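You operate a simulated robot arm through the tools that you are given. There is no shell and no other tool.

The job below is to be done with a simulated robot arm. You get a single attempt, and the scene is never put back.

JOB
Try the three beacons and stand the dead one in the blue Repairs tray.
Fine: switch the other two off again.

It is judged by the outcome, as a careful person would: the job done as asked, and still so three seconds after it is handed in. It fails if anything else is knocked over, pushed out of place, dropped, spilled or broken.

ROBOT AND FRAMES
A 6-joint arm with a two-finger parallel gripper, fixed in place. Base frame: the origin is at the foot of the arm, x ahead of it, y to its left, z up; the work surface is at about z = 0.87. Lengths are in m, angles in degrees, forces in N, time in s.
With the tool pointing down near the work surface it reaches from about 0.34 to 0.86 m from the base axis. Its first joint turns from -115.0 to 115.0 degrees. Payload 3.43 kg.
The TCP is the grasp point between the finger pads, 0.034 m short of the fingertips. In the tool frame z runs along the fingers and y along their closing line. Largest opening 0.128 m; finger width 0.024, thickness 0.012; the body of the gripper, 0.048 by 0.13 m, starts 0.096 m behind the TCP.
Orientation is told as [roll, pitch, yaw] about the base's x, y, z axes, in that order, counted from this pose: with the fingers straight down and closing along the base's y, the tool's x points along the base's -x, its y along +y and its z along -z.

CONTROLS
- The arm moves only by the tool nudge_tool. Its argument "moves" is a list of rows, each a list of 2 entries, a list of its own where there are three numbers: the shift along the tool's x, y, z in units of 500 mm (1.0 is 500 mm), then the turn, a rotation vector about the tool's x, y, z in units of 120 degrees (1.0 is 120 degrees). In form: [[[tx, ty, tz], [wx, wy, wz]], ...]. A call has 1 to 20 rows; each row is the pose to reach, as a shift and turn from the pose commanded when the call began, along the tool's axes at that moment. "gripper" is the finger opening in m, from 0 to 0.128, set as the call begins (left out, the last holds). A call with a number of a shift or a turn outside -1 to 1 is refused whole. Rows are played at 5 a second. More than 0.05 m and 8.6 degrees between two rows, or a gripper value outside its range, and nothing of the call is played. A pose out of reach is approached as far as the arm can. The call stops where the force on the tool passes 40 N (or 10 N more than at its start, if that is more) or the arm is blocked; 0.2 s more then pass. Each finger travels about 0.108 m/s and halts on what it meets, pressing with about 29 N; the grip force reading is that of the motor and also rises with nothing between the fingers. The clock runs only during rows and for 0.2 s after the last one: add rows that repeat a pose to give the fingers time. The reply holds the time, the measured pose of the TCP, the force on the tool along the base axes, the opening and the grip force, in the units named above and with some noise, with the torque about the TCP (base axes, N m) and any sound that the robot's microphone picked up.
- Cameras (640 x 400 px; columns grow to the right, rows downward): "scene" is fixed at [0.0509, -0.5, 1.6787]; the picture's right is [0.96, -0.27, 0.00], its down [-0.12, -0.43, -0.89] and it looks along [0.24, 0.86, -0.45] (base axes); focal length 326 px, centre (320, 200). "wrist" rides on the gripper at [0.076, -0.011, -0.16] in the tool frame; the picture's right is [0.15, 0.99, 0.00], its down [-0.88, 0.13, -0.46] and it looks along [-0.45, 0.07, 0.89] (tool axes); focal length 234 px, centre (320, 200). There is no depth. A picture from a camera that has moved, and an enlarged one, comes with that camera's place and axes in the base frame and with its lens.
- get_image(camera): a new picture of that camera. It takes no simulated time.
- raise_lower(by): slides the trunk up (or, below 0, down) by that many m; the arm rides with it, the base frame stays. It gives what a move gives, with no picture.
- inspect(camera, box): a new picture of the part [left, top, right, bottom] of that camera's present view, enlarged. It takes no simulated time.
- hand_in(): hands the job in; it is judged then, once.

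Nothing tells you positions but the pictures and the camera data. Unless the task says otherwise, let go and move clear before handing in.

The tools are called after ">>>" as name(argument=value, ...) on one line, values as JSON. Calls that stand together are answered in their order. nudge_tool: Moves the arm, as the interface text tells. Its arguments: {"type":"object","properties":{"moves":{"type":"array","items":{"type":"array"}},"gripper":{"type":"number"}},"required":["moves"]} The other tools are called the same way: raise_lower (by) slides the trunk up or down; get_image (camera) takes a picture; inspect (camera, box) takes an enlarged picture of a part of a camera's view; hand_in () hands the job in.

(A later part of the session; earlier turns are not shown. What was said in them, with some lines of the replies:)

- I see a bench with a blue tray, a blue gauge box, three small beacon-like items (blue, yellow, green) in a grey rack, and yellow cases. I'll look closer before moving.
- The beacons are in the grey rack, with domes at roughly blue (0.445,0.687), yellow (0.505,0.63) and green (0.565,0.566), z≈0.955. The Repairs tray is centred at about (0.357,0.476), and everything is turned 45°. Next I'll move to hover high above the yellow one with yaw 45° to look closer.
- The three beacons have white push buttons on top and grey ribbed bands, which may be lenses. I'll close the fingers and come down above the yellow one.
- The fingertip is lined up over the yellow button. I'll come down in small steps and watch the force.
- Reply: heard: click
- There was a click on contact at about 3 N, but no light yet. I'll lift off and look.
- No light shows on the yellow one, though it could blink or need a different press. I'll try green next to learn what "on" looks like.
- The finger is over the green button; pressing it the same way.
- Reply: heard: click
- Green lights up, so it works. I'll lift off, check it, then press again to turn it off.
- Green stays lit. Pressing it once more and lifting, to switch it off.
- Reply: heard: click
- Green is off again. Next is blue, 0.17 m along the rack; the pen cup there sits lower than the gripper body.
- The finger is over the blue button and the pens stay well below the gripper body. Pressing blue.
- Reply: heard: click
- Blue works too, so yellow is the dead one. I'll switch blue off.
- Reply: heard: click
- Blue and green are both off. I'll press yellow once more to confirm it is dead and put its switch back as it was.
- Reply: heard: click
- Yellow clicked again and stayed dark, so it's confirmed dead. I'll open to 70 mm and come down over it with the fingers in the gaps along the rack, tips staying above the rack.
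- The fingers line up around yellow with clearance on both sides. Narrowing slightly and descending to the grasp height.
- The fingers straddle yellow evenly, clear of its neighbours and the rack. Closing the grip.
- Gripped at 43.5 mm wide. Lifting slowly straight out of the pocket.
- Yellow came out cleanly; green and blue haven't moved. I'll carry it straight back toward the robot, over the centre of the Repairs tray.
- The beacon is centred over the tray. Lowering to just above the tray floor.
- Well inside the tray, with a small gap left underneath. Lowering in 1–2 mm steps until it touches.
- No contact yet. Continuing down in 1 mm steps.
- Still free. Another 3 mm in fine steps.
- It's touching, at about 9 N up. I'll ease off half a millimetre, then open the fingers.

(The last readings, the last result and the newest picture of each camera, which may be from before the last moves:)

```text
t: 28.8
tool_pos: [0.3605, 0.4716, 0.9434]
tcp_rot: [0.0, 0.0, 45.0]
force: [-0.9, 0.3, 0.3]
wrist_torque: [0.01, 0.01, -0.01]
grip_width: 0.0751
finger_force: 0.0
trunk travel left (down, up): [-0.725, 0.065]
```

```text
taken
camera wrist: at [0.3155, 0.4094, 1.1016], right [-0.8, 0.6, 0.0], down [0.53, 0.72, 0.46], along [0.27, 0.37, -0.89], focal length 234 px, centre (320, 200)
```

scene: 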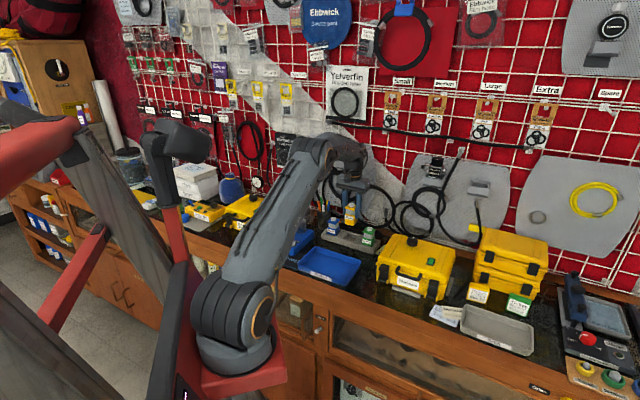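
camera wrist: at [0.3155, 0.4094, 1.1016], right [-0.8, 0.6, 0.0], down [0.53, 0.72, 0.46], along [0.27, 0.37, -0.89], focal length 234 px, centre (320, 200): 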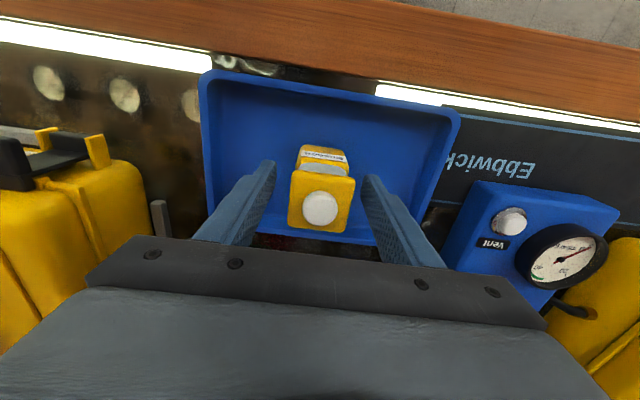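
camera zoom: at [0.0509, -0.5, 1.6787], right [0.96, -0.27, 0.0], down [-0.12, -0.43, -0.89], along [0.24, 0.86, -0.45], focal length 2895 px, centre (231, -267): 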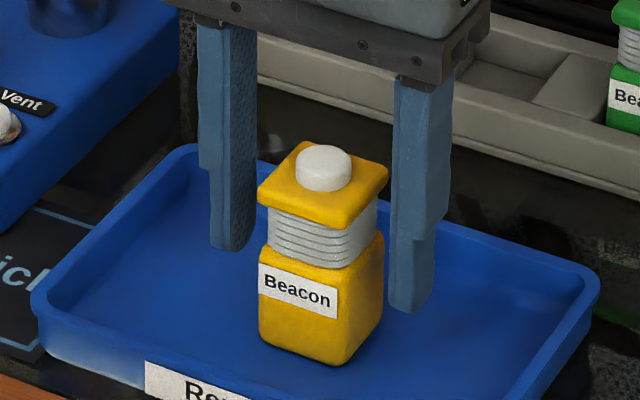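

The beacon stands upright on the tray floor with the fingers clear of it. Raising straight up and away.

>>> nudge_tool(moves=[[[0, 0, -0.03], [0, 0, 0]], [[0, 0, -0.08], [0, 0, 0]], [[0, 0, -0.15], [0, 0, 0]], [[0, 0, -0.23], [0, 0, 0]], [[0, 0, -0.31], [0, 0, 0]], [[0, 0, -0.39], [0, 0, 0]], [[0, 0, -0.39], [0, 0, 0]]])

>>> get_image(camera="scene")

>>> inspect(camera="scene", box=[270, 190, 400, 290])

>>> get_image(camera="wrist")

```text
t: 30.4
tool_pos: [0.3631, 0.4699, 1.1383]
tcp_rot: [0.0, 0.0, 45.2]
force: [0.7, 0.3, -0.1]
wrist_torque: [0.01, 0.01, 0.01]
grip_width: 0.0751
finger_force: 0.0
trunk travel left (down, up): [-0.725, 0.065]
```

```text
taken
```

scene: 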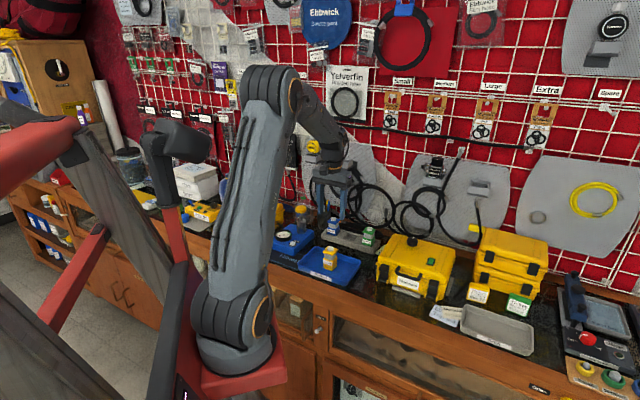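

```text
4.00 times, centred on (335, 240) of scene
camera zoom: at [0.0509, -0.5, 1.6787], right [0.96, -0.27, 0.0], down [-0.12, -0.43, -0.89], along [0.24, 0.86, -0.45], focal length 1303 px, centre (260, 40)
```

zoom: 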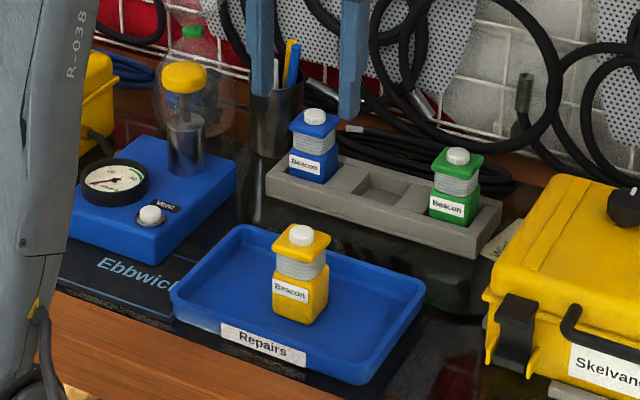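

```text
taken
camera wrist: at [0.3166, 0.4075, 1.2988], right [-0.8, 0.6, 0.0], down [0.53, 0.72, 0.46], along [0.27, 0.37, -0.89], focal length 234 px, centre (320, 200)
```

wrist: 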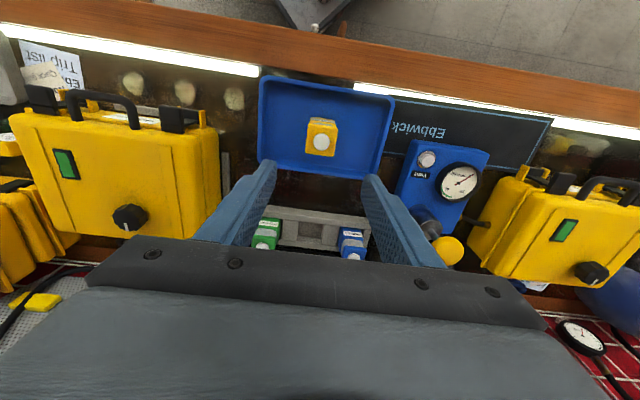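

The dead yellow beacon stands upright in the Repairs tray. Green and blue are off in the rack, nothing else has moved and the arm is clear, so I'm handing in.

>>> hand_in()

```text
The job is handed in.
```

The yellow beacon was the dead one, and it now stands upright in the blue Repairs tray. I pressed it twice: it clicked both times and never lit.

Green and blue both lit when pressed. I switched each one off again, and they are still in the rack. The pictures taken just before hand-in show nothing else moved or knocked over, and the arm was clear of everything.
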